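You operate a simulated robot arm through the tools that you are given. There is no shell and no other tool.

You run a simulated two-armed robot. Do the job below in one go: nothing can be reset, and whatever is moved stays where it is left.

JOB
Thread the orange cable into the belts and jog it twice.
Fine: open the belts first, push the flag to the IN mark, shut the belts, latch the guard before you jog. Where these are worked on the way, their far stop is far enough and under half their travel is too little: guard.

Only the result counts: the job must be done as asked and must still hold three seconds after the hand-in. Knocking over, shifting, dropping, spilling or breaking anything else fails it.

ROBOT AND FRAMES
Two 7-joint arms with fingered hands on one trunk that stands fixed in place. Base frame: the origin is at the foot of the trunk, x ahead of it, y to its left, z up. Readings come in mm, rad, newtons and seconds.
The left shoulder is at [30, 136, 1405], the right one opposite. With the tool pointing down near the work surface each hand reaches from about 220 to 960 mm from the base axis, measured 20 degrees to its own side. Payload 5 kg a hand.
The tool frame of a hand sits at the grasp point between the pads (the TCP): z along the fingers, y along the line on which they close. The tips reach 42 mm beyond it. The gripper opens to 208 mm; its body begins 119 mm behind the TCP. The gripper is a hand of 4 fingers: y runs from the thumb to the fingers, the wrist lies at [0, 0, -332] in the tool frame, and closing takes about 1.5 s.
Orientation is told as [roll, pitch, yaw] about the base's x, y, z axes, in that order, counted from this pose: with the fingers straight down and closing along the base's y, the tool's x points along the base's -x, its y along +y and its z along -z.

CONTROLS
- The arms move only by the tool servo_tool. It takes "left_rows", "right_rows" or both (then of equal length, played together; a hand with none holds still); each is a list of rows, each a list of 6 numbers: the shift along the base's x, y, z in mm, then the turn, a rotation vector about the base's x, y, z in rad. In form: [[x, y, z, rx, ry, rz], ...]. A call has 1 to 20 rows; each row shifts and turns the commanded pose from where the row before left it. "left_gripper" and "right_gripper" are, for a hand that has rows, the closure in counts, from 0 (fully open) to 255 (shut), set as the call begins (left out, the last holds). Rows are played at 5 a second. More than 50 mm and 0.15 rad between two rows, or a gripper value outside its range, and nothing of the call is played. A pose out of reach is approached as far as the arm can. The call stops where the force on the tool passes 40 N (or 10 N more than at its start, if that is more) or the arm is blocked; 0.2 s more then pass. The fingers move at their own pace (about 72 mm/s each) and stop on an object; they squeeze with about 31 N. The grip force told is the motor's: it shows also when the fingers shut on nothing. Time passes only in rows, and 0.2 s behind the last, so rows that do not move let the fingers close. The reply holds the time, the measured pose of the TCP, the force on the tool along the base axes, the opening and the grip force, in the units named above and with some noise, with the torque about the TCP (base axes, N m) and any sound that the robot's microphone picked up.
- Cameras (640 x 400 px; columns grow to the right, rows downward): "scene" is now at [42.9, -18.5, 2124.3]; the picture's right is [-0.22, -0.98, 0.00], its down [-0.78, 0.18, -0.60] and it looks along [0.58, -0.13, -0.80] (base axes); focal length 349 px, centre (320, 200). "left" rides on the left gripper at [-101, 0, -145] in its tool frame; the picture's right is [0.00, -1.00, 0.00], its down [0.82, 0.00, -0.57] and it looks along [0.57, 0.00, 0.82] (tool axes); focal length 261 px, centre (320, 200). "right" rides on the right gripper at [101, 0, -145] in its tool frame; the picture's right is [0.00, 1.00, 0.00], its down [-0.82, 0.00, -0.57] and it looks along [-0.57, 0.00, 0.82] (tool axes); focal length 261 px, centre (320, 200). There is no depth. A picture from a camera that has moved, and an enlarged one, comes with that camera's place and axes in the base frame and with its lens.
- camera(camera): a new picture of that camera. It takes no simulated time.
- lift_body(by): moves the trunk up (or, below 0, down) by that many mm; the arms and the scene camera ride with it, the base frame stays. It gives what a move gives, with no picture.
- move_fingers(finger1, finger2, finger3, thumb_bend, hand): sets how far each is bent, from 0 (flat) to 1 (curled in); at 0.3 the hand is open as for a grip, at 0.7 the pads meet at the TCP. One left out holds its place. A second passes; each finger stops where it meets its share of the squeeze, and holds until it gets a number again. A gripper value or a shape takes the hand back. It gives what a move gives, with no picture; readings hold the bend of each and the force on the fingers (four entries, about 0 where the hand has none), thumb and palm.
- grasp_type(shape, hand): the hand has 4 fingers and takes this shape, open, in about a second: jaw (thumb against the fingers, like two jaws); tri (thumb and two fingers); tip (a fingertip pinch); poke (one finger out to press); point (the index stretched); flat (the hand flat); cup (the hand cupped); fist (a fist). The gripper value then closes the fingers along that shape, each until it touches; the sizes above hold for jaw. It gives what a move gives, with no picture.
- turn_head(pan, tilt): turns the head with the scene camera to pan (to the left, within 2.496 rad either way) and tilt (down, from -0.506 to 1.204), counted from straight ahead of the robot. It gives what a move gives.
- enlarge(camera, box): a new picture of the part [left, top, right, bottom] of that camera's present view, enlarged. It takes no simulated time.
- job_done(): hands the job in; it is judged then, once.

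Places have to be worked out from the pictures, the camera data and where the tool is seen. Open the grippers and draw the arms clear of the work before you hand the job in, unless the task says otherwise.

The tools are called after "Emit:" by a JSON object that holds its "api" and its "payload". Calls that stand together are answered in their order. servo_tool: Moves the arms, as the interface text tells. Its arguments: {"type":"object","properties":{"left_rows":{"type":"array","items":{"type":"array","items":{"type":"number"}}},"left_gripper":{"type":"number"},"right_rows":{"type":"array","items":{"type":"array","items":{"type":"number"}}},"right_gripper":{"type":"number"}},"required":[]} The other tools are called the same way: lift_body (by) moves the trunk up or down; grasp_type (shape, hand) gives the hand a shape; move_fingers (finger1, finger2, finger3, thumb_bend, hand) moves the fingers one by one; turn_head (pan, tilt) turns the head that bears the scene camera; camera (camera) takes a picture; enlarge (camera, box) takes an enlarged picture of a part of a camera's view; job_done () hands the job in.

At the start:

```text
time_s: 0.0
left_tcp_pos: [651.9, 36.5, 1501.2]
left_ee_rot: [0.0, -0.001, -0.001]
left_contact_force: [-0.3, 0.1, 0.2]
left_wrist_torque: [0.0, -0.05, -0.02]
left_finger_gap: 207.6
left_grasp_force: 0.0
left_shape: jaw
left_bend: [0.3, 0.3, 0.3, 0.3]
left_finger forces: [0.0, 0.0, 0.0, 0.0, 0.1, 0.1]
right_tcp_pos: [465.8, -455.2, 1592.0]
right_ee_rot: [0.0, 0.001, 0.0]
right_contact_force: [-0.3, 0.9, 1.2]
right_wrist_torque: [0.0, 0.0, 0.01]
right_finger_gap: 208.1
right_grasp_force: 0.1
right_shape: jaw
right_bend: [0.3, 0.3, 0.3, 0.3]
right_finger forces: [0.1, 0.0, 0.1, 0.0, 0.0, 0.1]
trunk travel left (down, up): [-425.0, 65.0]
head pan, tilt (commanded): [-0.22, 0.932]
```

scene: 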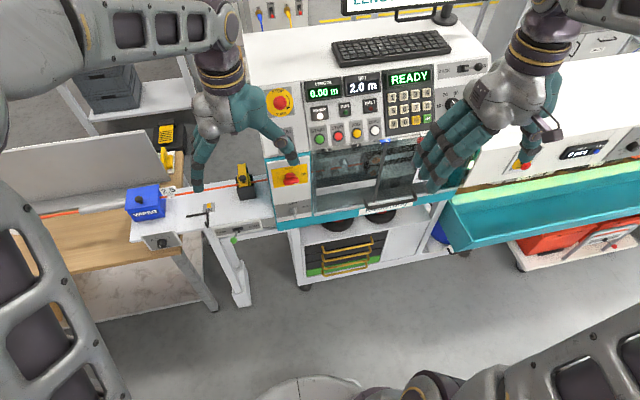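
right: 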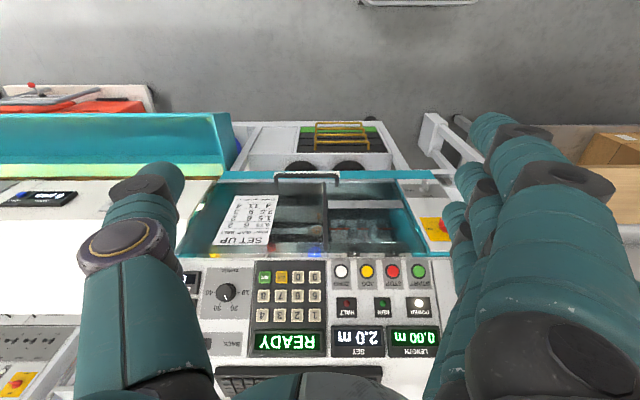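
left: 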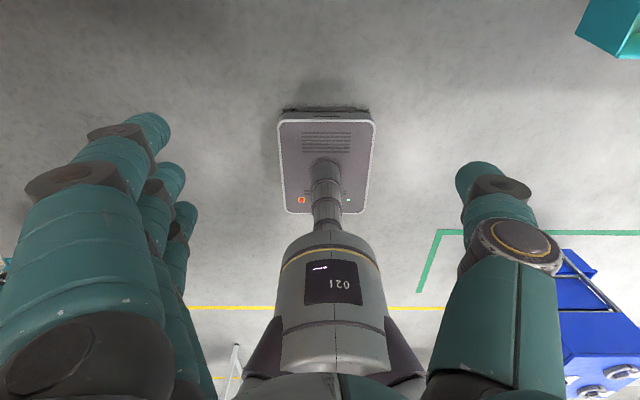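

The scene shows a cable cut machine with a sliding guard, a control panel and an orange cable coming in from the left. I first take enlarged views of the parts to identify them.

Emit:
{"api": "enlarge", "payload": {"camera": "scene", "box": [250, 60, 490, 240]}}

Emit:
{"api": "enlarge", "payload": {"camera": "scene", "box": [100, 110, 320, 260]}}

Emit:
{"api": "enlarge", "payload": {"camera": "right", "box": [170, 160, 470, 360]}}

```text
2.22 times, centred on (370, 150) of scene
camera zoom: at [42.9, -18.5, 2124.3], right [-0.22, -0.98, 0.0], down [-0.78, 0.18, -0.6], along [0.58, -0.13, -0.8], focal length 775 px, centre (209, 311)
```

zoom: 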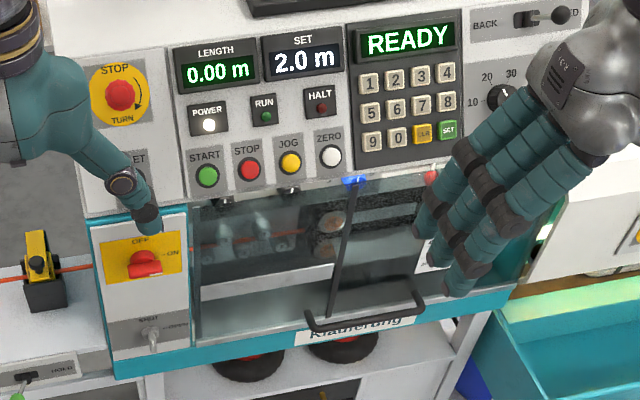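

```text
2.67 times, centred on (210, 185) of scene
camera zoom: at [42.9, -18.5, 2124.3], right [-0.22, -0.98, 0.0], down [-0.78, 0.18, -0.6], along [0.58, -0.13, -0.8], focal length 930 px, centre (613, 240)
```

zoom: 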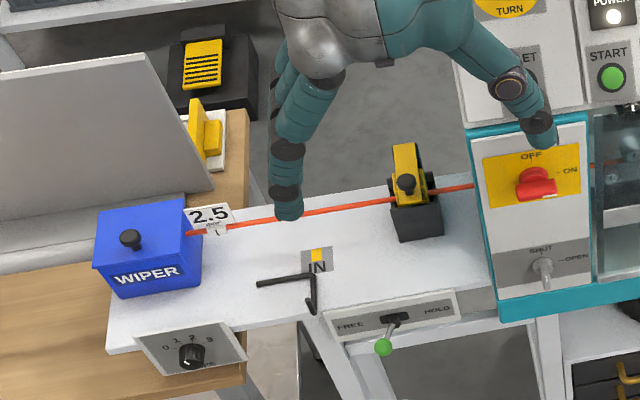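

```text
2.00 times, centred on (320, 260) of right
camera zoom: at [363.7, -455.4, 1737.2], right [0.0, 1.0, 0.0], down [0.82, 0.0, 0.57], along [0.57, 0.0, -0.82], focal length 521 px, centre (320, 80)
```

zoom: 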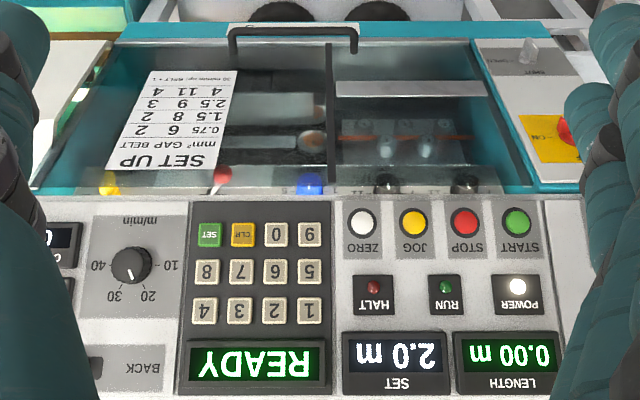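

START triangulates from both cameras to about [893, -205, 1296]. The hands hide parts of the scene, so I raise both and draw them to their own sides for clear views.

Emit:
{"api": "servo_tool", "payload": {"left_rows": [[-40, 30, 20, 0, 0, 0], [-40, 30, 20, 0, 0, 0], [-40, 30, 20, 0, 0, 0], [-40, 30, 20, 0, 0, 0], [-30, 40, 0, 0, 0, 0], [0, 45, 0, 0, 0, 0], [0, 45, 0, 0, 0, 0], [0, 45, 0, 0, 0, 0]], "right_rows": [[-20, -40, 0, 0, 0, 0], [-20, -40, 0, 0, 0, 0], [-20, -40, 0, 0, 0, 0], [0, -40, 0, 0, 0, 0], [0, -40, 0, 0, 0, 0], [0, 0, 0, 0, 0, 0], [0, 0, 0, 0, 0, 0], [0, 0, 0, 0, 0, 0]]}}

Emit:
{"api": "camera", "payload": {"camera": "scene"}}

Emit:
{"api": "camera", "payload": {"camera": "right"}}

```text
refused: row 1 steps farther than a row can; nothing moved
```

```text
taken
camera scene: at [42.9, -18.5, 2124.3], right [-0.22, -0.98, 0.0], down [-0.78, 0.18, -0.6], along [0.58, -0.13, -0.8], focal length 349 px, centre (320, 200)
```

scene: 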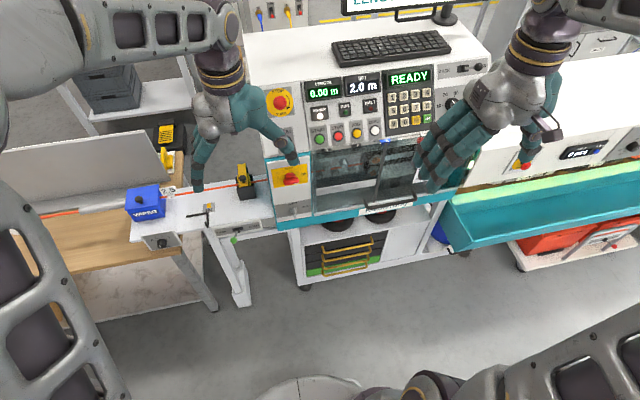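

```text
taken
camera right: at [363.7, -455.4, 1737.2], right [0.0, 1.0, 0.0], down [0.82, 0.0, 0.57], along [0.57, 0.0, -0.82], focal length 261 px, centre (320, 200)
```

right: 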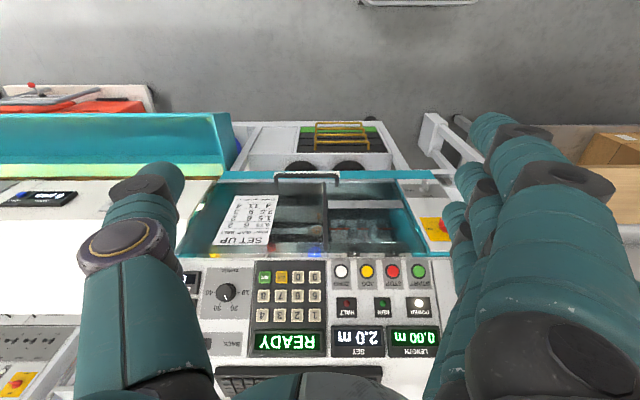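

The first row was over the 50 mm limit, so nothing moved. I send the same withdrawal in shorter steps.

Emit:
{"api": "servo_tool", "payload": {"left_rows": [[-30, 25, 10, 0, 0, 0], [-30, 25, 10, 0, 0, 0], [-30, 25, 10, 0, 0, 0], [-30, 25, 10, 0, 0, 0], [-30, 30, 0, 0, 0, 0], [0, 45, 0, 0, 0, 0], [0, 45, 0, 0, 0, 0], [0, 45, 0, 0, 0, 0]], "right_rows": [[-20, -40, 0, 0, 0, 0], [-20, -40, 0, 0, 0, 0], [-20, -40, 0, 0, 0, 0], [0, -40, 0, 0, 0, 0], [0, -40, 0, 0, 0, 0], [0, 0, 0, 0, 0, 0], [0, 0, 0, 0, 0, 0], [0, 0, 0, 0, 0, 0]]}}

Emit:
{"api": "camera", "payload": {"camera": "scene"}}

Emit:
{"api": "camera", "payload": {"camera": "right"}}

```text
time_s: 1.8
left_tcp_pos: [500.9, 301.6, 1540.6]
left_ee_rot: [-0.001, -0.001, -0.002]
left_contact_force: [-1.0, 0.0, 0.4]
left_wrist_torque: [-0.07, -0.03, -0.03]
left_finger_gap: 207.8
left_grasp_force: 0.1
left_shape: jaw
left_bend: [0.3, 0.3, 0.3, 0.3]
left_finger forces: [0.1, 0.0, 0.0, 0.1, 0.0, 0.1]
right_tcp_pos: [405.6, -655.1, 1592.4]
right_ee_rot: [0.0, 0.002, 0.002]
right_contact_force: [-1.3, 0.4, 0.3]
right_wrist_torque: [-0.08, -0.04, -0.02]
right_finger_gap: 208.0
right_grasp_force: 0.0
right_shape: jaw
right_bend: [0.3, 0.3, 0.3, 0.3]
right_finger forces: [0.1, 0.0, 0.1, 0.0, 0.0, 0.0]
trunk travel left (down, up): [-425.0, 65.0]
head pan, tilt (commanded): [-0.22, 0.932]
```

```text
taken
camera scene: at [42.3, -17.0, 2124.3], right [-0.22, -0.98, 0.0], down [-0.78, 0.18, -0.6], along [0.58, -0.13, -0.8], focal length 349 px, centre (320, 200)
```

scene: 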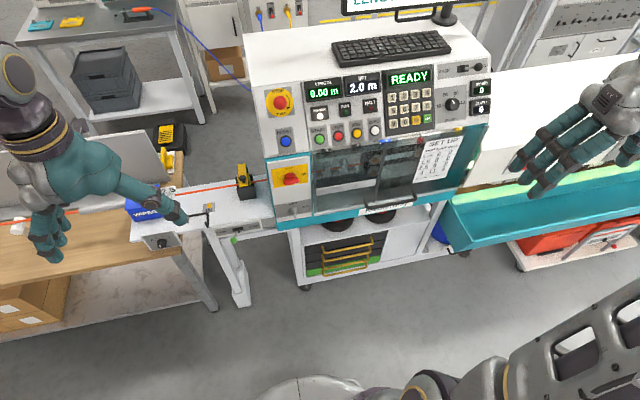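

```text
taken
camera right: at [303.8, -655.1, 1737.8], right [0.01, 1.0, 0.0], down [0.82, 0.0, 0.57], along [0.57, 0.0, -0.82], focal length 261 px, centre (320, 200)
```

right: 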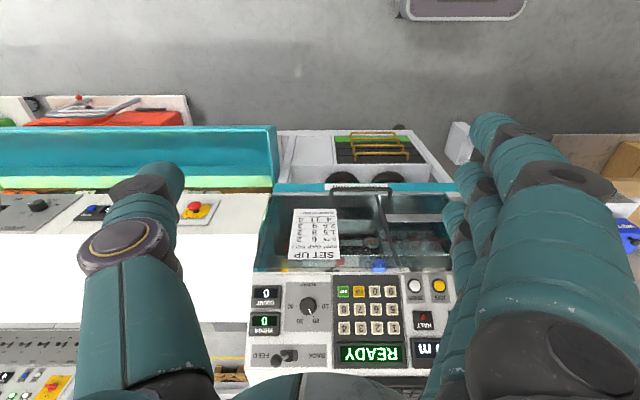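

Now the panel is clear; I enlarge the machine, the setup card and the bench on the left for reading.

Emit:
{"api": "enlarge", "payload": {"camera": "scene", "box": [260, 65, 380, 140]}}

Emit:
{"api": "enlarge", "payload": {"camera": "scene", "box": [265, 130, 385, 230]}}

Emit:
{"api": "enlarge", "payload": {"camera": "scene", "box": [370, 60, 500, 220]}}

Emit:
{"api": "enlarge", "payload": {"camera": "scene", "box": [120, 150, 280, 260]}}

Emit:
{"api": "enlarge", "payload": {"camera": "right", "box": [240, 170, 460, 300]}}

```text
5.33 times, centred on (320, 102) of scene
camera zoom: at [42.3, -17.0, 2124.3], right [-0.22, -0.98, 0.0], down [-0.78, 0.18, -0.6], along [0.58, -0.13, -0.8], focal length 1859 px, centre (320, 720)
```

zoom: 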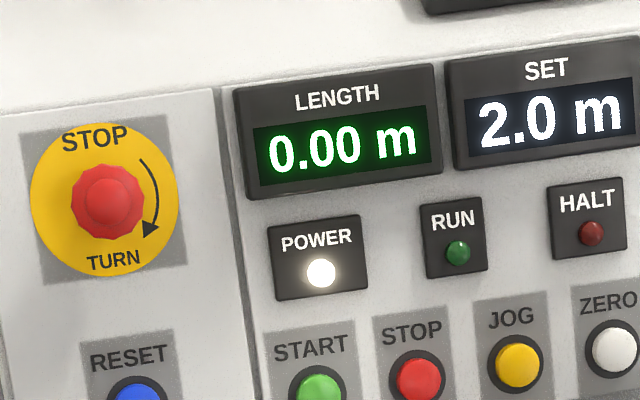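

```text
4.00 times, centred on (325, 180) of scene
camera zoom: at [42.3, -17.0, 2124.3], right [-0.22, -0.98, 0.0], down [-0.78, 0.18, -0.6], along [0.58, -0.13, -0.8], focal length 1394 px, centre (300, 280)
```

zoom: 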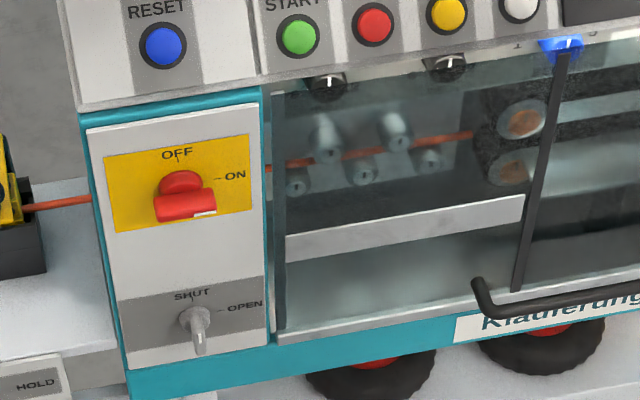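

```text
2.50 times, centred on (435, 140) of scene
camera zoom: at [42.3, -17.0, 2124.3], right [-0.22, -0.98, 0.0], down [-0.78, 0.18, -0.6], along [0.58, -0.13, -0.8], focal length 872 px, centre (32, 350)
```

zoom: 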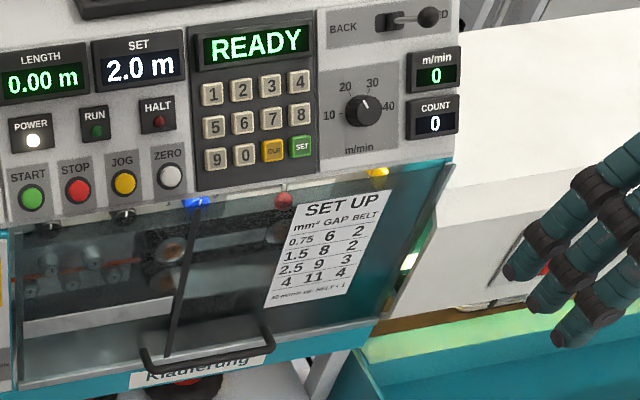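

```text
3.64 times, centred on (200, 205) of scene
camera zoom: at [42.3, -17.0, 2124.3], right [-0.22, -0.98, 0.0], down [-0.78, 0.18, -0.6], along [0.58, -0.13, -0.8], focal length 1268 px, centre (756, 182)
```

zoom: 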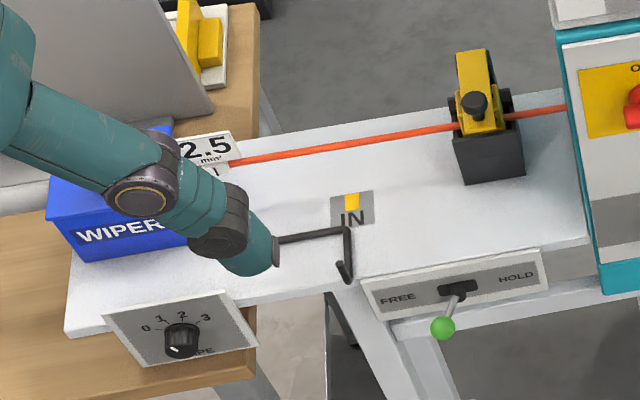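

```text
2.91 times, centred on (350, 235) of right
camera zoom: at [303.8, -655.1, 1737.8], right [0.01, 1.0, 0.0], down [0.82, 0.0, 0.57], along [0.57, 0.0, -0.82], focal length 758 px, centre (233, 98)
```

zoom: 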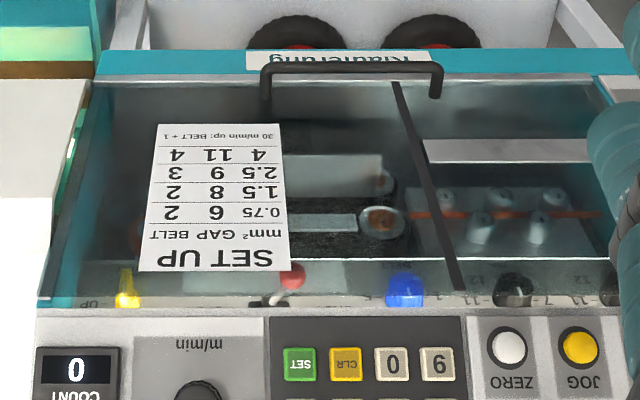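

The tag on the cable reads 2.5 mm², and there is an IN mark on the bench, but the left hand still hides part of that. I draw the left hand back and turn it about the vertical so its camera looks at the work.

Emit:
{"api": "servo_tool", "payload": {"left_rows": [[-35, 30, 0, 0, 0, 0.15], [-35, 30, 0, 0, 0, 0.15], [-35, 30, 0, 0, 0, 0.15], [-35, 30, 0, 0, 0, 0.15], [0, 0, 0, 0, 0, 0.15], [0, 0, 0, 0, 0, 0.15], [0, 0, 0, 0, 0, 0.15], [0, 0, 0, 0, 0, 0.15], [0, 0, 0, 0, 0, 0.15], [0, 0, 0, 0, 0, 0.15]]}}

Emit:
{"api": "camera", "payload": {"camera": "scene"}}

Emit:
{"api": "camera", "payload": {"camera": "left"}}

Emit:
{"api": "enlarge", "payload": {"camera": "scene", "box": [120, 150, 280, 260]}}

```text
time_s: 4.0
left_tcp_pos: [359.9, 421.1, 1541.6]
left_ee_rot: [0.001, -0.001, 1.501]
left_contact_force: [0.0, 0.1, -0.1]
left_wrist_torque: [0.01, -0.02, 0.01]
left_finger_gap: 207.9
left_grasp_force: 0.0
left_shape: jaw
left_bend: [0.3, 0.3, 0.3, 0.3]
left_finger forces: [0.0, 0.0, 0.0, 0.0, 0.1, 0.0]
right_tcp_pos: [405.6, -657.7, 1593.7]
right_ee_rot: [0.0, -0.001, 0.001]
right_contact_force: [-0.9, 0.4, -0.4]
right_wrist_torque: [0.02, -0.04, -0.04]
right_finger_gap: 208.0
right_grasp_force: 0.2
right_shape: jaw
right_bend: [0.3, 0.3, 0.3, 0.3]
right_finger forces: [0.0, 0.1, 0.0, 0.0, 0.0, 0.1]
trunk travel left (down, up): [-425.0, 65.0]
head pan, tilt (commanded): [-0.22, 0.932]
```

```text
taken
camera scene: at [41.9, -18.3, 2124.3], right [-0.22, -0.98, 0.0], down [-0.78, 0.18, -0.6], along [0.58, -0.13, -0.8], focal length 349 px, centre (320, 200)
```

scene: 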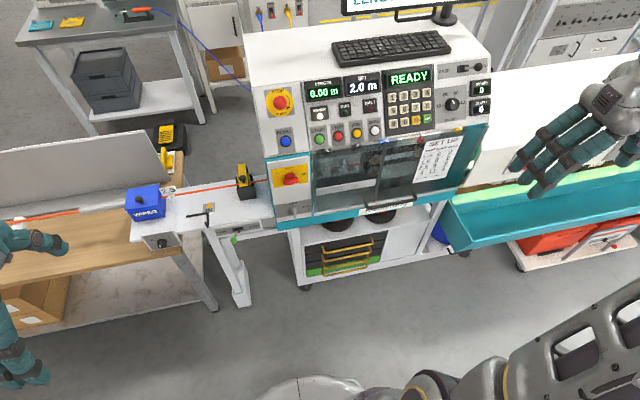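

```text
taken
camera left: at [366.9, 521.9, 1685.2], right [1.0, -0.06, 0.0], down [-0.05, -0.82, 0.57], along [-0.04, -0.57, -0.82], focal length 261 px, centre (320, 200)
```

left: 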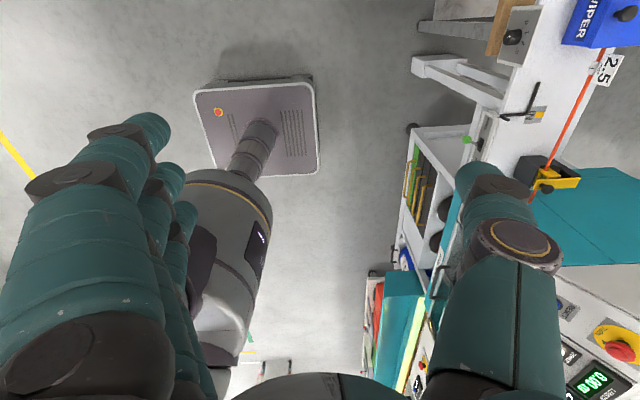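

```text
3.64 times, centred on (200, 205) of scene
camera zoom: at [41.9, -18.3, 2124.3], right [-0.22, -0.98, 0.0], down [-0.78, 0.18, -0.6], along [0.58, -0.13, -0.8], focal length 1268 px, centre (756, 182)
```

zoom: 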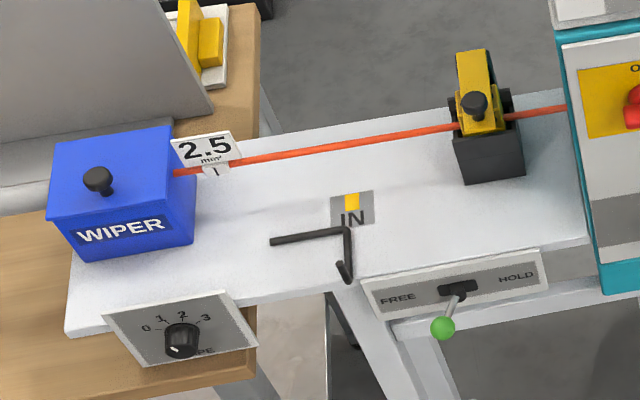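

The lever at FREE/HOLD appears to lean to FREE, and the "2.5" tag on the cable looks like the flag, with the yellow IN mark between it and the clamp. I zoom on these from both views before turning the left hand further.

Emit:
{"api": "enlarge", "payload": {"camera": "left", "box": [440, 0, 640, 200]}}

Emit:
{"api": "enlarge", "payload": {"camera": "scene", "box": [150, 175, 220, 225]}}

Emit:
{"api": "servo_tool", "payload": {"left_rows": [[0, 0, 0, 0, 0, 0.15], [0, 0, 0, 0, 0, 0.15], [0, 0, 0, 0, 0, 0.15], [0, 0, 0, 0, 0, 0.15], [0, 0, 0, 0, 0, 0.15], [0, 0, 0, 0, 0, 0.15], [0, 0, 0, 0, 0, 0.15], [0, 0, 0, 0, 0, 0.15], [0, 0, 0, 0, 0, 0.15], [0, 0, 0, 0, 0, 0.15], [0, 0, 0, 0, 0, 0.14]]}}

Emit:
{"api": "camera", "payload": {"camera": "left"}}

```text
2.00 times, centred on (540, 100) of left
camera zoom: at [366.9, 521.9, 1685.2], right [1.0, -0.06, 0.0], down [-0.05, -0.82, 0.57], along [-0.04, -0.57, -0.82], focal length 521 px, centre (-120, 400)
```

zoom: 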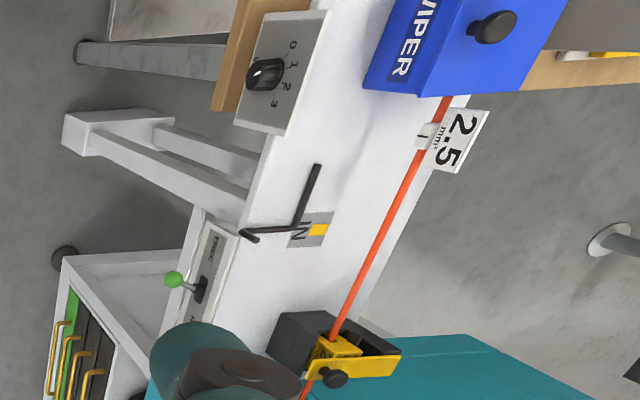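

```text
8.00 times, centred on (185, 200) of scene
camera zoom: at [41.9, -18.3, 2124.3], right [-0.22, -0.98, 0.0], down [-0.78, 0.18, -0.6], along [0.58, -0.13, -0.8], focal length 2789 px, centre (1400, 200)
```

zoom: 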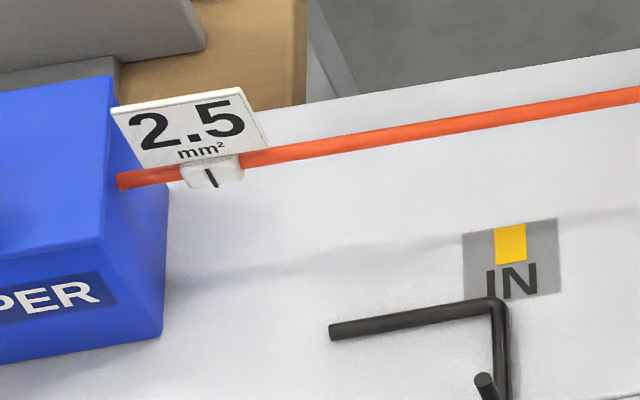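

```text
time_s: 6.4
left_tcp_pos: [319.7, 404.4, 1536.3]
left_ee_rot: [-0.007, 0.019, 3.116]
left_contact_force: [-1.6, 0.0, 0.1]
left_wrist_torque: [0.15, -0.17, -0.01]
left_finger_gap: 207.9
left_grasp_force: 0.2
left_shape: jaw
left_bend: [0.3, 0.3, 0.3, 0.3]
left_finger forces: [0.0, 0.0, 0.1, 0.1, 0.0, 0.0]
left hand out of reach, approached as far as the arm can: row 11
right_tcp_pos: [402.5, -659.4, 1592.1]
right_ee_rot: [0.001, -0.002, -0.003]
right_contact_force: [-1.3, -0.6, 0.0]
right_wrist_torque: [0.15, -0.23, 0.0]
right_finger_gap: 207.7
right_grasp_force: 0.0
right_shape: jaw
right_bend: [0.3, 0.3, 0.3, 0.3]
right_finger forces: [0.0, 0.1, 0.0, 0.1, 0.0, 0.0]
trunk travel left (down, up): [-425.0, 65.0]
head pan, tilt (commanded): [-0.22, 0.932]
```

```text
taken
camera left: at [217.9, 404.9, 1679.3], right [0.02, 1.0, 0.01], down [0.81, -0.02, 0.59], along [0.59, -0.01, -0.81], focal length 261 px, centre (320, 200)
```

left: 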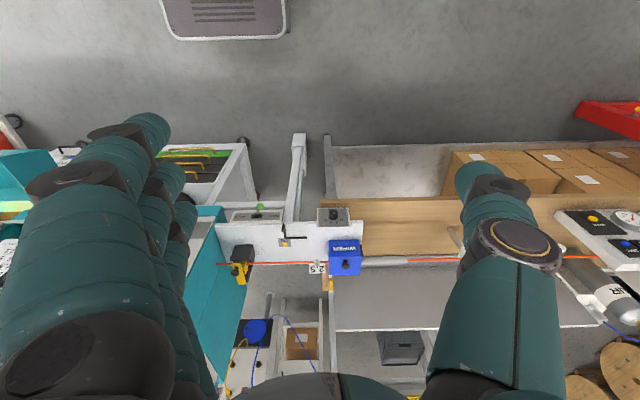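

The black L is a loose hex key to be avoided; the IN mark comes out at about [985, 256, 925] and the flag line at about [1004, 386, 1000], so the flag must go about 130 mm towards -y. Now I bring the right hand, pitched forward, in front of the machine to look at the guard and the belt lever.

Emit:
{"api": "servo_tool", "payload": {"right_rows": [[0, 40, -20, 0, -0.1, 0], [0, 40, -20, 0, -0.1, 0], [0, 40, -20, 0, -0.1, 0], [0, 40, -20, 0, -0.1, 0], [0, 40, -20, 0, -0.1, 0], [0, 40, -20, 0, -0.1, 0], [0, 40, -20, 0, 0, 0], [0, 40, -20, 0, 0, 0]]}}

Emit:
{"api": "camera", "payload": {"camera": "right"}}

Emit:
{"api": "camera", "payload": {"camera": "scene"}}

```text
time_s: 8.2
left_tcp_pos: [325.2, 407.8, 1535.3]
left_ee_rot: [-0.008, 0.016, 3.115]
left_contact_force: [-0.2, 0.4, 0.0]
left_wrist_torque: [-0.11, 0.07, 0.01]
left_finger_gap: 208.0
left_grasp_force: 0.1
left_shape: jaw
left_bend: [0.3, 0.3, 0.3, 0.3]
left_finger forces: [0.0, 0.0, 0.1, 0.0, 0.0, 0.1]
right_tcp_pos: [456.2, -380.1, 1471.2]
right_ee_rot: [0.001, -0.594, -0.002]
right_contact_force: [-0.1, -0.6, 0.5]
right_wrist_torque: [-0.1, 0.11, -0.07]
right_finger_gap: 208.0
right_grasp_force: 0.0
right_shape: jaw
right_bend: [0.3, 0.3, 0.3, 0.3]
right_finger forces: [0.0, 0.0, 0.1, 0.0, 0.1, 0.0]
right hand out of reach, approached as far as the arm can: row 6, 7, 8
trunk travel left (down, up): [-425.0, 65.0]
head pan, tilt (commanded): [-0.22, 0.932]
```

```text
taken
camera right: at [290.3, -379.2, 1534.6], right [0.0, 1.0, 0.0], down [0.36, -0.01, 0.93], along [0.93, 0.0, -0.36], focal length 261 px, centre (320, 200)
```

right: 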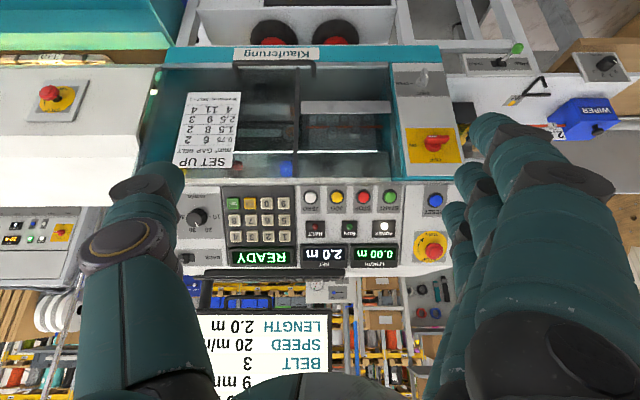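

```text
taken
camera scene: at [44.4, -16.8, 2124.2], right [-0.22, -0.98, 0.0], down [-0.78, 0.18, -0.6], along [0.58, -0.13, -0.8], focal length 349 px, centre (320, 200)
```

scene: 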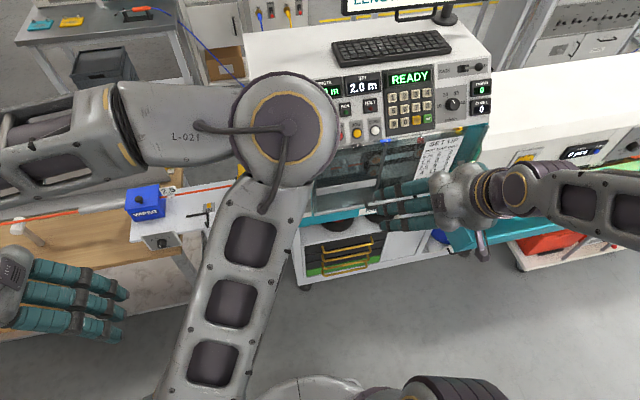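

The monitor shows LENGTH 2.0, SPEED 20, BELT 3, GAP 9, which already matches the card for 2.5 mm². I enlarge the guard region in the right camera.

Emit:
{"api": "enlarge", "payload": {"camera": "right", "box": [130, 30, 470, 200]}}

Emit:
{"api": "enlarge", "payload": {"camera": "right", "box": [280, 40, 480, 190]}}

Emit:
{"api": "enlarge", "payload": {"camera": "right", "box": [120, 130, 330, 270]}}

```text
1.88 times, centred on (300, 115) of right
camera zoom: at [290.3, -379.2, 1534.6], right [0.0, 1.0, 0.0], down [0.36, -0.01, 0.93], along [0.93, 0.0, -0.36], focal length 491 px, centre (358, 360)
```

zoom: 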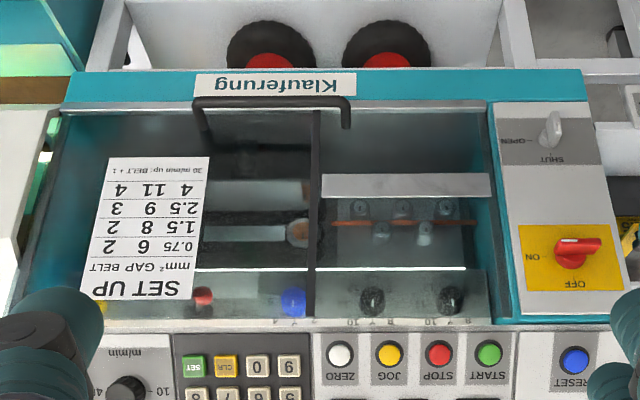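

```text
2.67 times, centred on (380, 115) of right
camera zoom: at [290.3, -379.2, 1534.6], right [0.0, 1.0, 0.0], down [0.36, -0.01, 0.93], along [0.93, 0.0, -0.36], focal length 695 px, centre (160, 427)
```

zoom: 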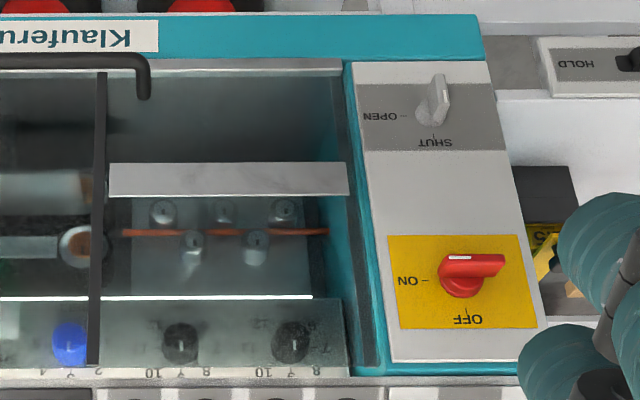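

```text
2.86 times, centred on (225, 200) of right
camera zoom: at [290.3, -379.2, 1534.6], right [0.0, 1.0, 0.0], down [0.36, -0.01, 0.93], along [0.93, 0.0, -0.36], focal length 745 px, centre (591, 200)
```

zoom: 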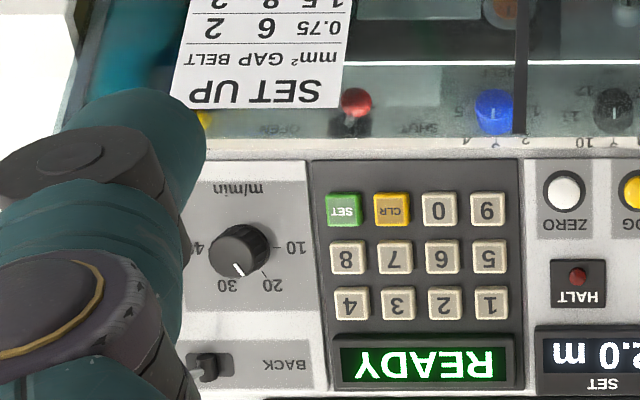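

Inside the guard there is a red-ball lever marked OPEN/SHUT, and on the front left panel a silver SHUT–OPEN lever, so I need to tell which one works the belts. I turn the left arm back out of the scene view and take the right hand lower and further forward for a closer look.

Emit:
{"api": "servo_tool", "payload": {"left_rows": [[0, 0, 0, 0, 0, -0.15], [0, 0, 0, 0, 0, -0.15], [0, 0, 0, 0, 0, -0.15], [0, 0, 0, 0, 0, -0.15], [0, 0, 0, 0, 0, -0.15], [0, 0, 0, 0, 0, -0.15], [0, 0, 0, 0, 0, -0.15], [0, 0, 0, 0, 0, -0.15], [0, 0, 0, 0, 0, -0.15], [0, 0, 0, 0, 0, -0.15]], "right_rows": [[30, 0, -20, 0, 0, 0], [30, 0, -30, 0, 0, 0], [20, 0, -40, 0, 0, 0], [20, 0, -40, 0, 0, 0], [0, 0, -40, 0, 0, 0], [0, 0, -40, 0, 0, 0], [0, 0, 0, 0, 0, 0], [0, 0, 0, 0, 0, 0], [0, 0, 0, 0, 0, 0], [0, 0, 0, 0, 0, 0]]}}

Emit:
{"api": "camera", "payload": {"camera": "right"}}

Emit:
{"api": "camera", "payload": {"camera": "scene"}}

```text
time_s: 10.4
left_tcp_pos: [322.6, 406.8, 1538.0]
left_ee_rot: [0.001, -0.002, 1.638]
left_contact_force: [-0.7, 0.0, 0.7]
left_wrist_torque: [0.0, -0.03, -0.04]
left_finger_gap: 207.7
left_grasp_force: 0.1
left_shape: jaw
left_bend: [0.3, 0.3, 0.3, 0.3]
left_finger forces: [0.0, 0.0, 0.0, 0.0, 0.0, 0.0]
right_tcp_pos: [528.2, -379.8, 1395.7]
right_ee_rot: [-0.004, -0.604, 0.004]
right_contact_force: [0.1, -0.1, -0.4]
right_wrist_torque: [-0.03, -0.03, -0.01]
right_finger_gap: 207.9
right_grasp_force: 0.0
right_shape: jaw
right_bend: [0.3, 0.3, 0.3, 0.3]
right_finger forces: [0.0, 0.0, 0.1, 0.0, 0.1, 0.0]
right hand out of reach, approached as far as the arm can: row 3, 4, 5, 6
trunk travel left (down, up): [-425.0, 65.0]
head pan, tilt (commanded): [-0.22, 0.932]
```

```text
taken
camera right: at [361.6, -379.3, 1457.0], right [0.0, 1.0, 0.0], down [0.35, 0.0, 0.94], along [0.94, 0.0, -0.35], focal length 261 px, centre (320, 200)
```

right: 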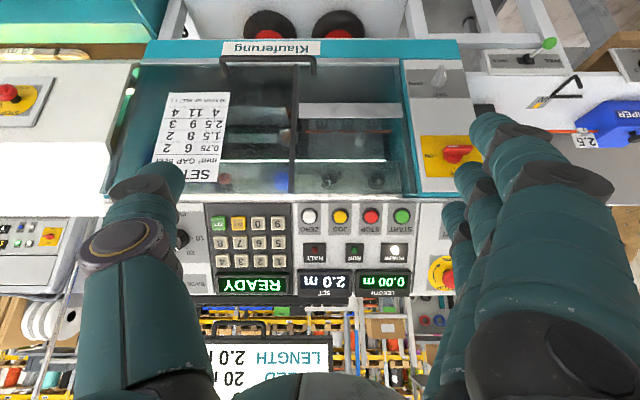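

```text
taken
camera scene: at [43.7, -13.7, 2125.8], right [-0.16, -0.99, 0.0], down [-0.78, 0.13, -0.61], along [0.6, -0.1, -0.79], focal length 349 px, centre (320, 200)
```

scene: 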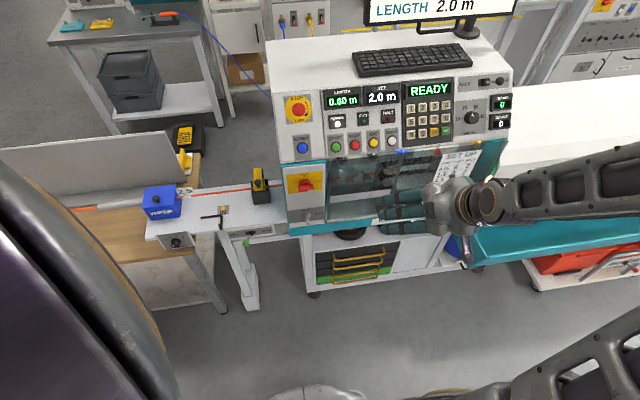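

The scene camera's axes shifted slightly, so the left arm may be too near the head; I move the left hand forward and out. I also advance the right hand, since it was folded too close to its shoulder.

Emit:
{"api": "servo_tool", "payload": {"left_rows": [[40, 20, -10, 0, 0, 0], [40, 20, -10, 0, 0, 0], [40, 20, -10, 0, 0, 0], [40, 20, -10, 0, 0, 0], [0, 0, 0, 0, 0, 0], [0, 0, 0, 0, 0, 0]], "right_rows": [[40, 0, -10, 0, 0, 0], [30, 0, -30, 0, 0, 0], [30, 0, -30, 0, 0, 0], [20, 0, -40, 0, 0, 0], [0, 0, 0, 0, 0, 0], [0, 0, 0, 0, 0, 0]]}}

Emit:
{"api": "camera", "payload": {"camera": "right"}}

Emit:
{"api": "camera", "payload": {"camera": "scene"}}

Emit:
{"api": "enlarge", "payload": {"camera": "right", "box": [120, 0, 480, 220]}}

```text
time_s: 11.8
left_tcp_pos: [483.2, 482.9, 1498.4]
left_ee_rot: [-0.001, -0.003, 1.638]
left_contact_force: [0.1, -0.3, 1.0]
left_wrist_torque: [0.26, -0.06, -0.01]
left_finger_gap: 207.9
left_grasp_force: 0.1
left_shape: jaw
left_bend: [0.3, 0.3, 0.3, 0.3]
left_finger forces: [0.0, 0.1, 0.0, 0.0, 0.1, 0.0]
right_tcp_pos: [618.9, -354.2, 1363.8]
right_ee_rot: [-0.049, -0.649, 0.007]
right_contact_force: [-0.5, -1.2, -0.1]
right_wrist_torque: [0.18, -0.05, 0.13]
right_finger_gap: 208.2
right_grasp_force: 0.0
right_shape: jaw
right_bend: [0.3, 0.3, 0.3, 0.3]
right_finger forces: [0.0, 0.0, 0.0, 0.0, 0.0, 0.0]
right hand out of reach, approached as far as the arm can: row 1, 2, 3, 4
trunk travel left (down, up): [-425.0, 65.0]
head pan, tilt (commanded): [-0.22, 0.932]
```

```text
taken
camera right: at [450.5, -348.9, 1417.4], right [0.02, 1.0, -0.03], down [0.31, 0.02, 0.95], along [0.95, -0.03, -0.31], focal length 261 px, centre (320, 200)
```

right: 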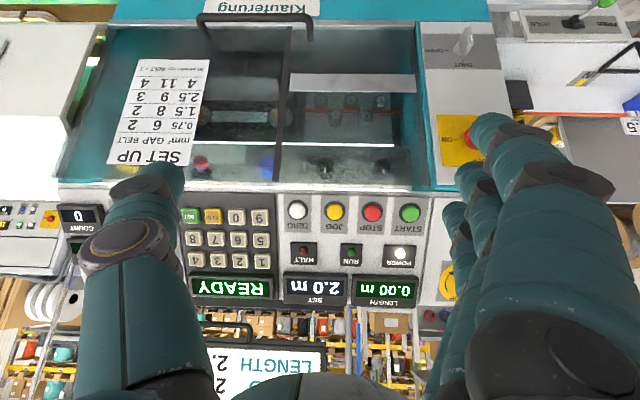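

```text
taken
camera scene: at [40.5, -23.1, 2124.4], right [-0.22, -0.98, 0.0], down [-0.78, 0.18, -0.6], along [0.58, -0.13, -0.8], focal length 349 px, centre (320, 200)
```

scene: 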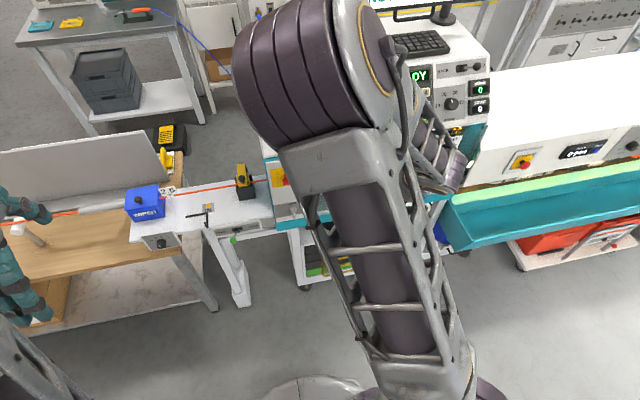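

```text
1.78 times, centred on (300, 110) of right
camera zoom: at [450.5, -348.9, 1417.4], right [0.02, 1.0, -0.03], down [0.31, 0.02, 0.95], along [0.95, -0.03, -0.31], focal length 463 px, centre (356, 360)
```

zoom: 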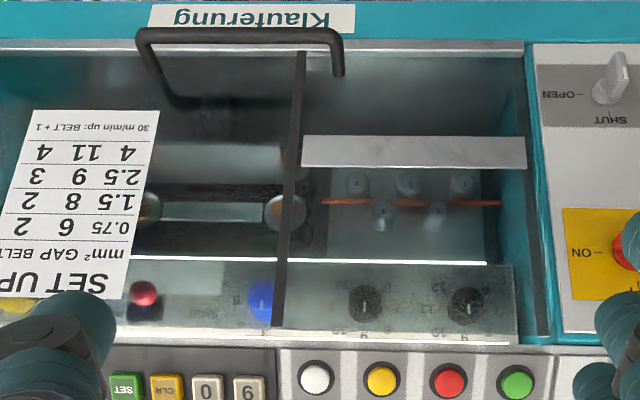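

The commanded right pose ran lower than the arm could fold, so I raise the command to a feasible place around [650, -435, 1240]. This also gives me a closer view of the red lever, the yellow tab marked "UP" and the glass guard.

Emit:
{"api": "servo_tool", "payload": {"right_rows": [[0, -25, 40, 0, 0, 0], [0, -25, 40, 0, 0, 0], [14, -25, 40, 0, 0, 0], [10, -25, 10, 0, 0, 0], [0, 0, 0, 0, 0, 0], [0, 0, 0, 0, 0, 0]]}}

Emit:
{"api": "camera", "payload": {"camera": "right"}}

Emit:
{"api": "camera", "payload": {"camera": "scene"}}

```text
time_s: 13.2
left_tcp_pos: [484.5, 488.3, 1495.0]
left_ee_rot: [0.0, -0.001, 1.64]
left_contact_force: [-0.1, 0.9, -1.0]
left_wrist_torque: [-0.12, 0.03, 0.02]
left_finger_gap: 208.0
left_grasp_force: 0.1
left_shape: jaw
left_bend: [0.3, 0.3, 0.3, 0.3]
left_finger forces: [0.0, 0.0, 0.0, 0.1, 0.0, 0.1]
right_tcp_pos: [646.4, -449.8, 1495.0]
right_ee_rot: [-0.052, -0.651, 0.01]
right_contact_force: [-0.5, 0.9, -0.4]
right_wrist_torque: [-0.07, 0.04, -0.04]
right_finger_gap: 207.8
right_grasp_force: 0.0
right_shape: jaw
right_bend: [0.3, 0.3, 0.3, 0.3]
right_finger forces: [0.0, 0.0, 0.0, 0.0, 0.0, 0.1]
trunk travel left (down, up): [-425.0, 65.0]
head pan, tilt (commanded): [-0.22, 0.932]
```

```text
taken
camera right: at [478.6, -444.0, 1549.0], right [0.02, 1.0, -0.04], down [0.31, 0.03, 0.95], along [0.95, -0.03, -0.31], focal length 261 px, centre (320, 200)
```

right: 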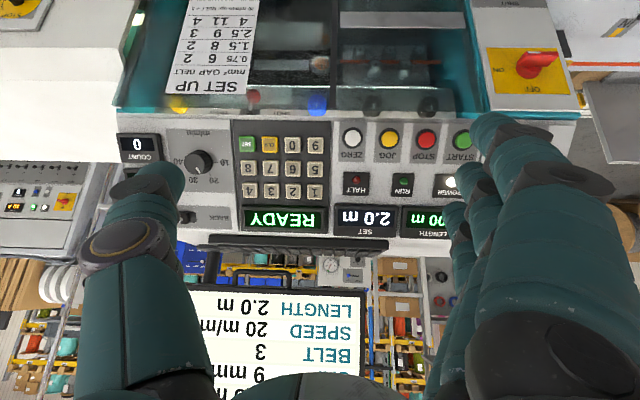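

```text
taken
camera scene: at [44.2, -16.1, 2124.2], right [-0.22, -0.98, 0.0], down [-0.78, 0.17, -0.6], along [0.58, -0.13, -0.8], focal length 349 px, centre (320, 200)
```

scene: 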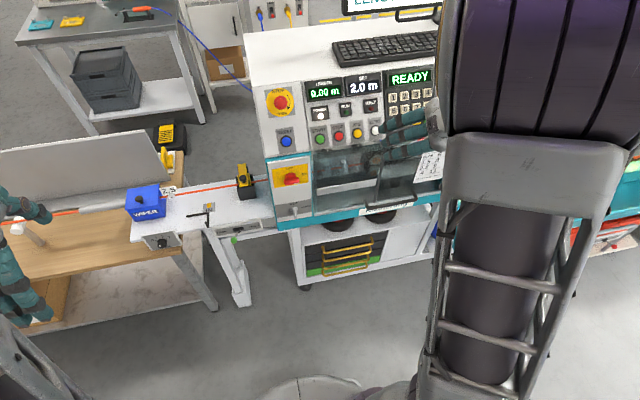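

The command resets to the achieved pose when out of reach, so now I can step down normally. I lower the right hand towards z 1290 to look at the guard from closer up.

Emit:
{"api": "servo_tool", "payload": {"right_rows": [[5, -5, -45, 0, 0, 0], [5, -5, -45, 0, 0, 0], [5, -5, -45, 0, 0, 0], [5, -5, -45, 0, 0, 0], [5, 0, -30, 0, 0, 0], [0, 0, 0, 0, 0, 0]]}}

Emit:
{"api": "camera", "payload": {"camera": "right"}}

Emit:
{"api": "enlarge", "payload": {"camera": "right", "box": [100, 0, 480, 240]}}

Emit:
{"api": "camera", "payload": {"camera": "scene"}}

```text
time_s: 14.6
left_tcp_pos: [484.1, 485.5, 1496.1]
left_ee_rot: [-0.001, -0.001, 1.64]
left_contact_force: [0.4, -0.3, -0.2]
left_wrist_torque: [0.03, 0.01, -0.04]
left_finger_gap: 207.8
left_grasp_force: 0.1
left_shape: jaw
left_bend: [0.3, 0.3, 0.3, 0.3]
left_finger forces: [0.0, 0.0, 0.0, 0.1, 0.1, 0.1]
right_tcp_pos: [649.2, -454.8, 1472.0]
right_ee_rot: [-0.049, -0.649, 0.01]
right_contact_force: [-0.1, -1.2, 0.0]
right_wrist_torque: [0.01, 0.01, 0.04]
right_finger_gap: 207.8
right_grasp_force: 0.0
right_shape: jaw
right_bend: [0.3, 0.3, 0.3, 0.3]
right_finger forces: [0.0, 0.0, 0.0, 0.0, 0.0, 0.0]
right hand out of reach, approached as far as the arm can: row 1, 2, 3, 4, 5
trunk travel left (down, up): [-425.0, 65.0]
head pan, tilt (commanded): [-0.22, 0.932]
```

```text
taken
camera right: at [480.0, -448.6, 1526.4], right [0.02, 1.0, -0.04], down [0.31, 0.03, 0.95], along [0.95, -0.03, -0.31], focal length 261 px, centre (320, 200)
```

right: 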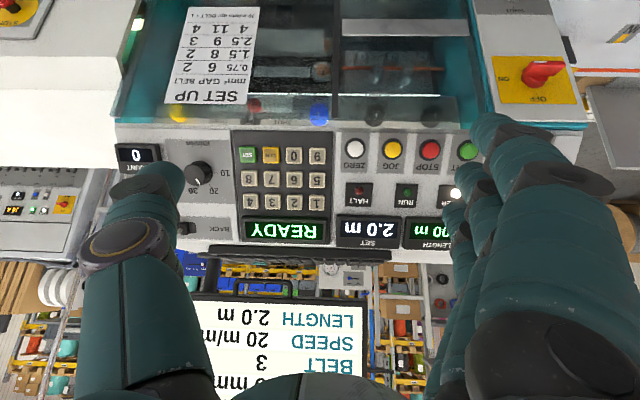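

```text
1.67 times, centred on (290, 120) of right
camera zoom: at [480.0, -448.6, 1526.4], right [0.02, 1.0, -0.04], down [0.31, 0.03, 0.95], along [0.95, -0.03, -0.31], focal length 434 px, centre (370, 333)
```

zoom: 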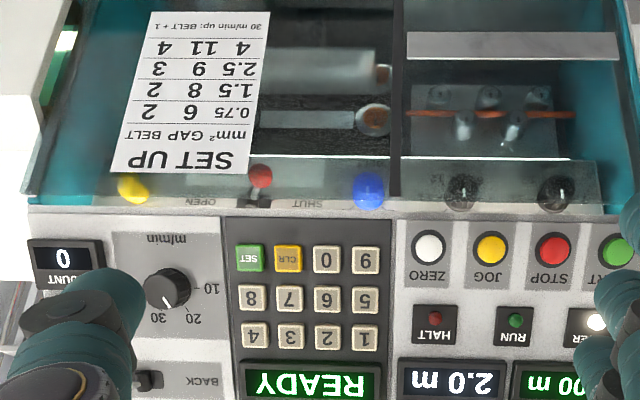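

```text
taken
camera scene: at [43.0, -18.9, 2124.3], right [-0.22, -0.98, 0.0], down [-0.78, 0.18, -0.6], along [0.58, -0.13, -0.8], focal length 349 px, centre (320, 200)
```

scene: 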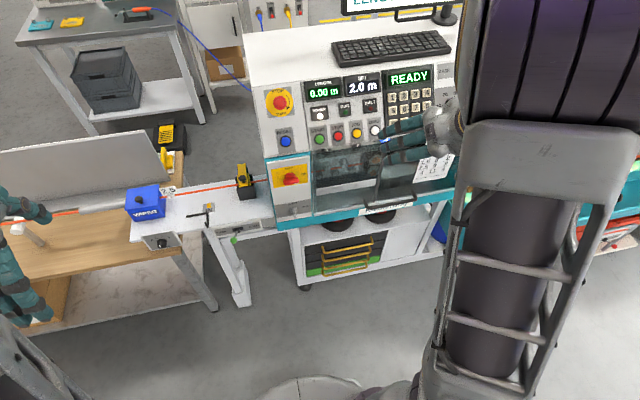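

The red-ball lever sits at about [892, -594, 1212], labelled OPEN (to -y) and SHUT (to +y), behind the glass plane x≈855. The right arm got into an awkward elbow-high posture, so I zoom for the labels, then back it off to its original pose.

Emit:
{"api": "enlarge", "payload": {"camera": "right", "box": [110, 60, 340, 140]}}

Emit:
{"api": "enlarge", "payload": {"camera": "right", "box": [310, 60, 480, 140]}}

Emit:
{"api": "servo_tool", "payload": {"right_rows": [[-20, -20, 20, 0, 0.1, 0], [-20, -20, 20, 0, 0.1, 0], [-20, -20, 20, 0, 0.1, 0], [-20, -20, 20, 0, 0.1, 0], [-20, -20, 20, 0, 0.1, 0], [-20, -20, 20, 0, 0.1, 0], [-20, -30, 0, 0.05, 0.05, 0], [-20, -30, 0, 0, 0, 0], [-20, -30, 0, 0, 0, 0], [-20, -30, 0, 0, 0, 0]]}}

Emit:
{"api": "camera", "payload": {"camera": "scene"}}

```text
2.78 times, centred on (225, 100) of right
camera zoom: at [480.0, -448.6, 1526.4], right [0.02, 1.0, -0.04], down [0.31, 0.03, 0.95], along [0.95, -0.03, -0.31], focal length 725 px, centre (584, 478)
```

zoom: 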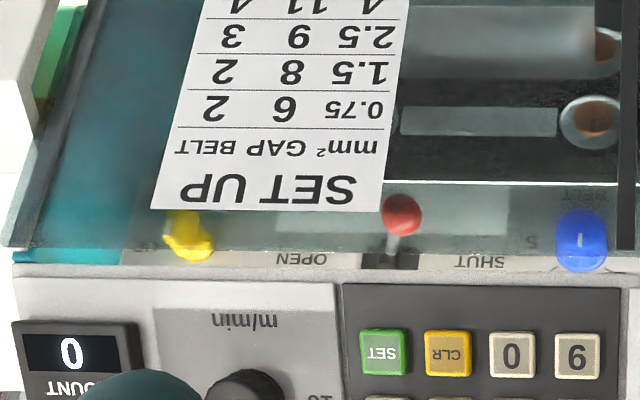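

```text
3.76 times, centred on (395, 100) of right
camera zoom: at [480.0, -448.6, 1526.4], right [0.02, 1.0, -0.04], down [0.31, 0.03, 0.95], along [0.95, -0.03, -0.31], focal length 981 px, centre (38, 576)
```

zoom: 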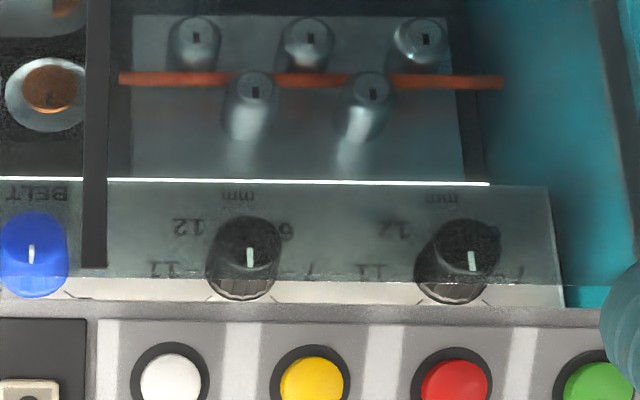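

```text
time_s: 16.3
left_tcp_pos: [478.3, 483.2, 1498.7]
left_ee_rot: [-0.003, -0.002, 1.639]
left_contact_force: [-0.7, 0.0, -0.1]
left_wrist_torque: [0.11, -0.17, 0.03]
left_finger_gap: 208.3
left_grasp_force: 0.0
left_shape: jaw
left_bend: [0.3, 0.3, 0.3, 0.3]
left_finger forces: [0.0, 0.1, 0.0, 0.1, 0.0, 0.0]
right_tcp_pos: [526.4, -567.9, 1619.4]
right_ee_rot: [-0.01, -0.186, -0.005]
right_contact_force: [-2.5, -2.3, 0.2]
right_wrist_torque: [0.35, -0.34, 0.09]
right_finger_gap: 208.1
right_grasp_force: 0.1
right_shape: jaw
right_bend: [0.3, 0.3, 0.3, 0.3]
right_finger forces: [0.0, 0.0, 0.0, 0.1, 0.1, 0.0]
right hand out of reach, approached as far as the arm can: row 5, 6, 7
trunk travel left (down, up): [-425.0, 65.0]
head pan, tilt (commanded): [-0.22, 0.932]
stopped in row 8 (right hand): the force on the tool passed its limit at 50 N (the readings are from after the stop); the commanded pose is now the measured one
```

```text
taken
camera scene: at [36.7, -22.1, 2124.4], right [-0.22, -0.98, 0.0], down [-0.78, 0.18, -0.6], along [0.58, -0.13, -0.8], focal length 349 px, centre (320, 200)
```

scene: 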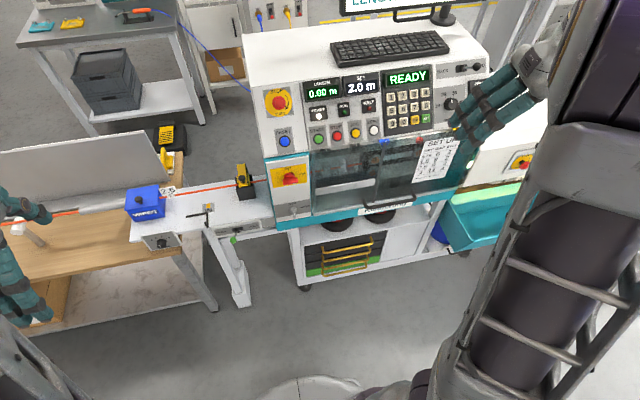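

The guard has labels behind it, and a yellow tab near "UP"; but the right arm stopped on a force spike while in its odd elbow-high posture. I unwind it by drawing the hand out to the right slowly, which stretches the arm and lets the elbow drop.

Emit:
{"api": "servo_tool", "payload": {"right_rows": [[-10, -20, 0, 0, 0, 0], [-10, -30, 0, 0, 0.05, 0], [0, -30, 0, 0, 0.05, 0], [0, -35, 0, 0, 0.05, 0], [0, -40, 0, 0, 0.03, 0], [0, -40, -10, 0, 0, 0], [0, -40, -20, 0, 0, 0], [0, -40, -20, 0, 0, 0]]}}

Emit:
{"api": "camera", "payload": {"camera": "scene"}}

```text
time_s: 18.1
left_tcp_pos: [482.9, 484.2, 1496.6]
left_ee_rot: [0.0, 0.0, 1.64]
left_contact_force: [0.6, 0.1, -0.3]
left_wrist_torque: [0.04, -0.02, 0.02]
left_finger_gap: 207.9
left_grasp_force: 0.0
left_shape: jaw
left_bend: [0.3, 0.3, 0.3, 0.3]
left_finger forces: [0.0, 0.0, 0.0, 0.0, 0.0, 0.0]
right_tcp_pos: [371.1, -626.5, 1610.0]
right_ee_rot: [-0.017, -0.01, -0.004]
right_contact_force: [-0.6, -0.6, -0.5]
right_wrist_torque: [0.07, -0.07, -0.01]
right_finger_gap: 208.2
right_grasp_force: 0.0
right_shape: jaw
right_bend: [0.3, 0.3, 0.3, 0.3]
right_finger forces: [0.0, 0.0, 0.0, 0.0, 0.0, 0.0]
right hand out of reach, approached as far as the arm can: row 2, 3, 4, 5, 6, 7, 8
trunk travel left (down, up): [-425.0, 65.0]
head pan, tilt (commanded): [-0.22, 0.932]
```

```text
taken
camera scene: at [41.4, -19.1, 2124.3], right [-0.22, -0.98, 0.0], down [-0.78, 0.18, -0.6], along [0.58, -0.13, -0.8], focal length 349 px, centre (320, 200)
```

scene: 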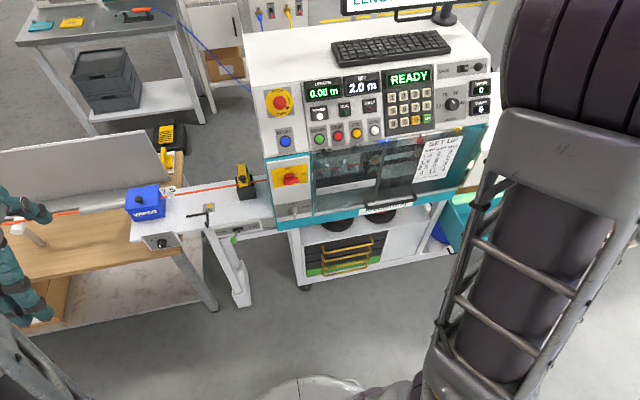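

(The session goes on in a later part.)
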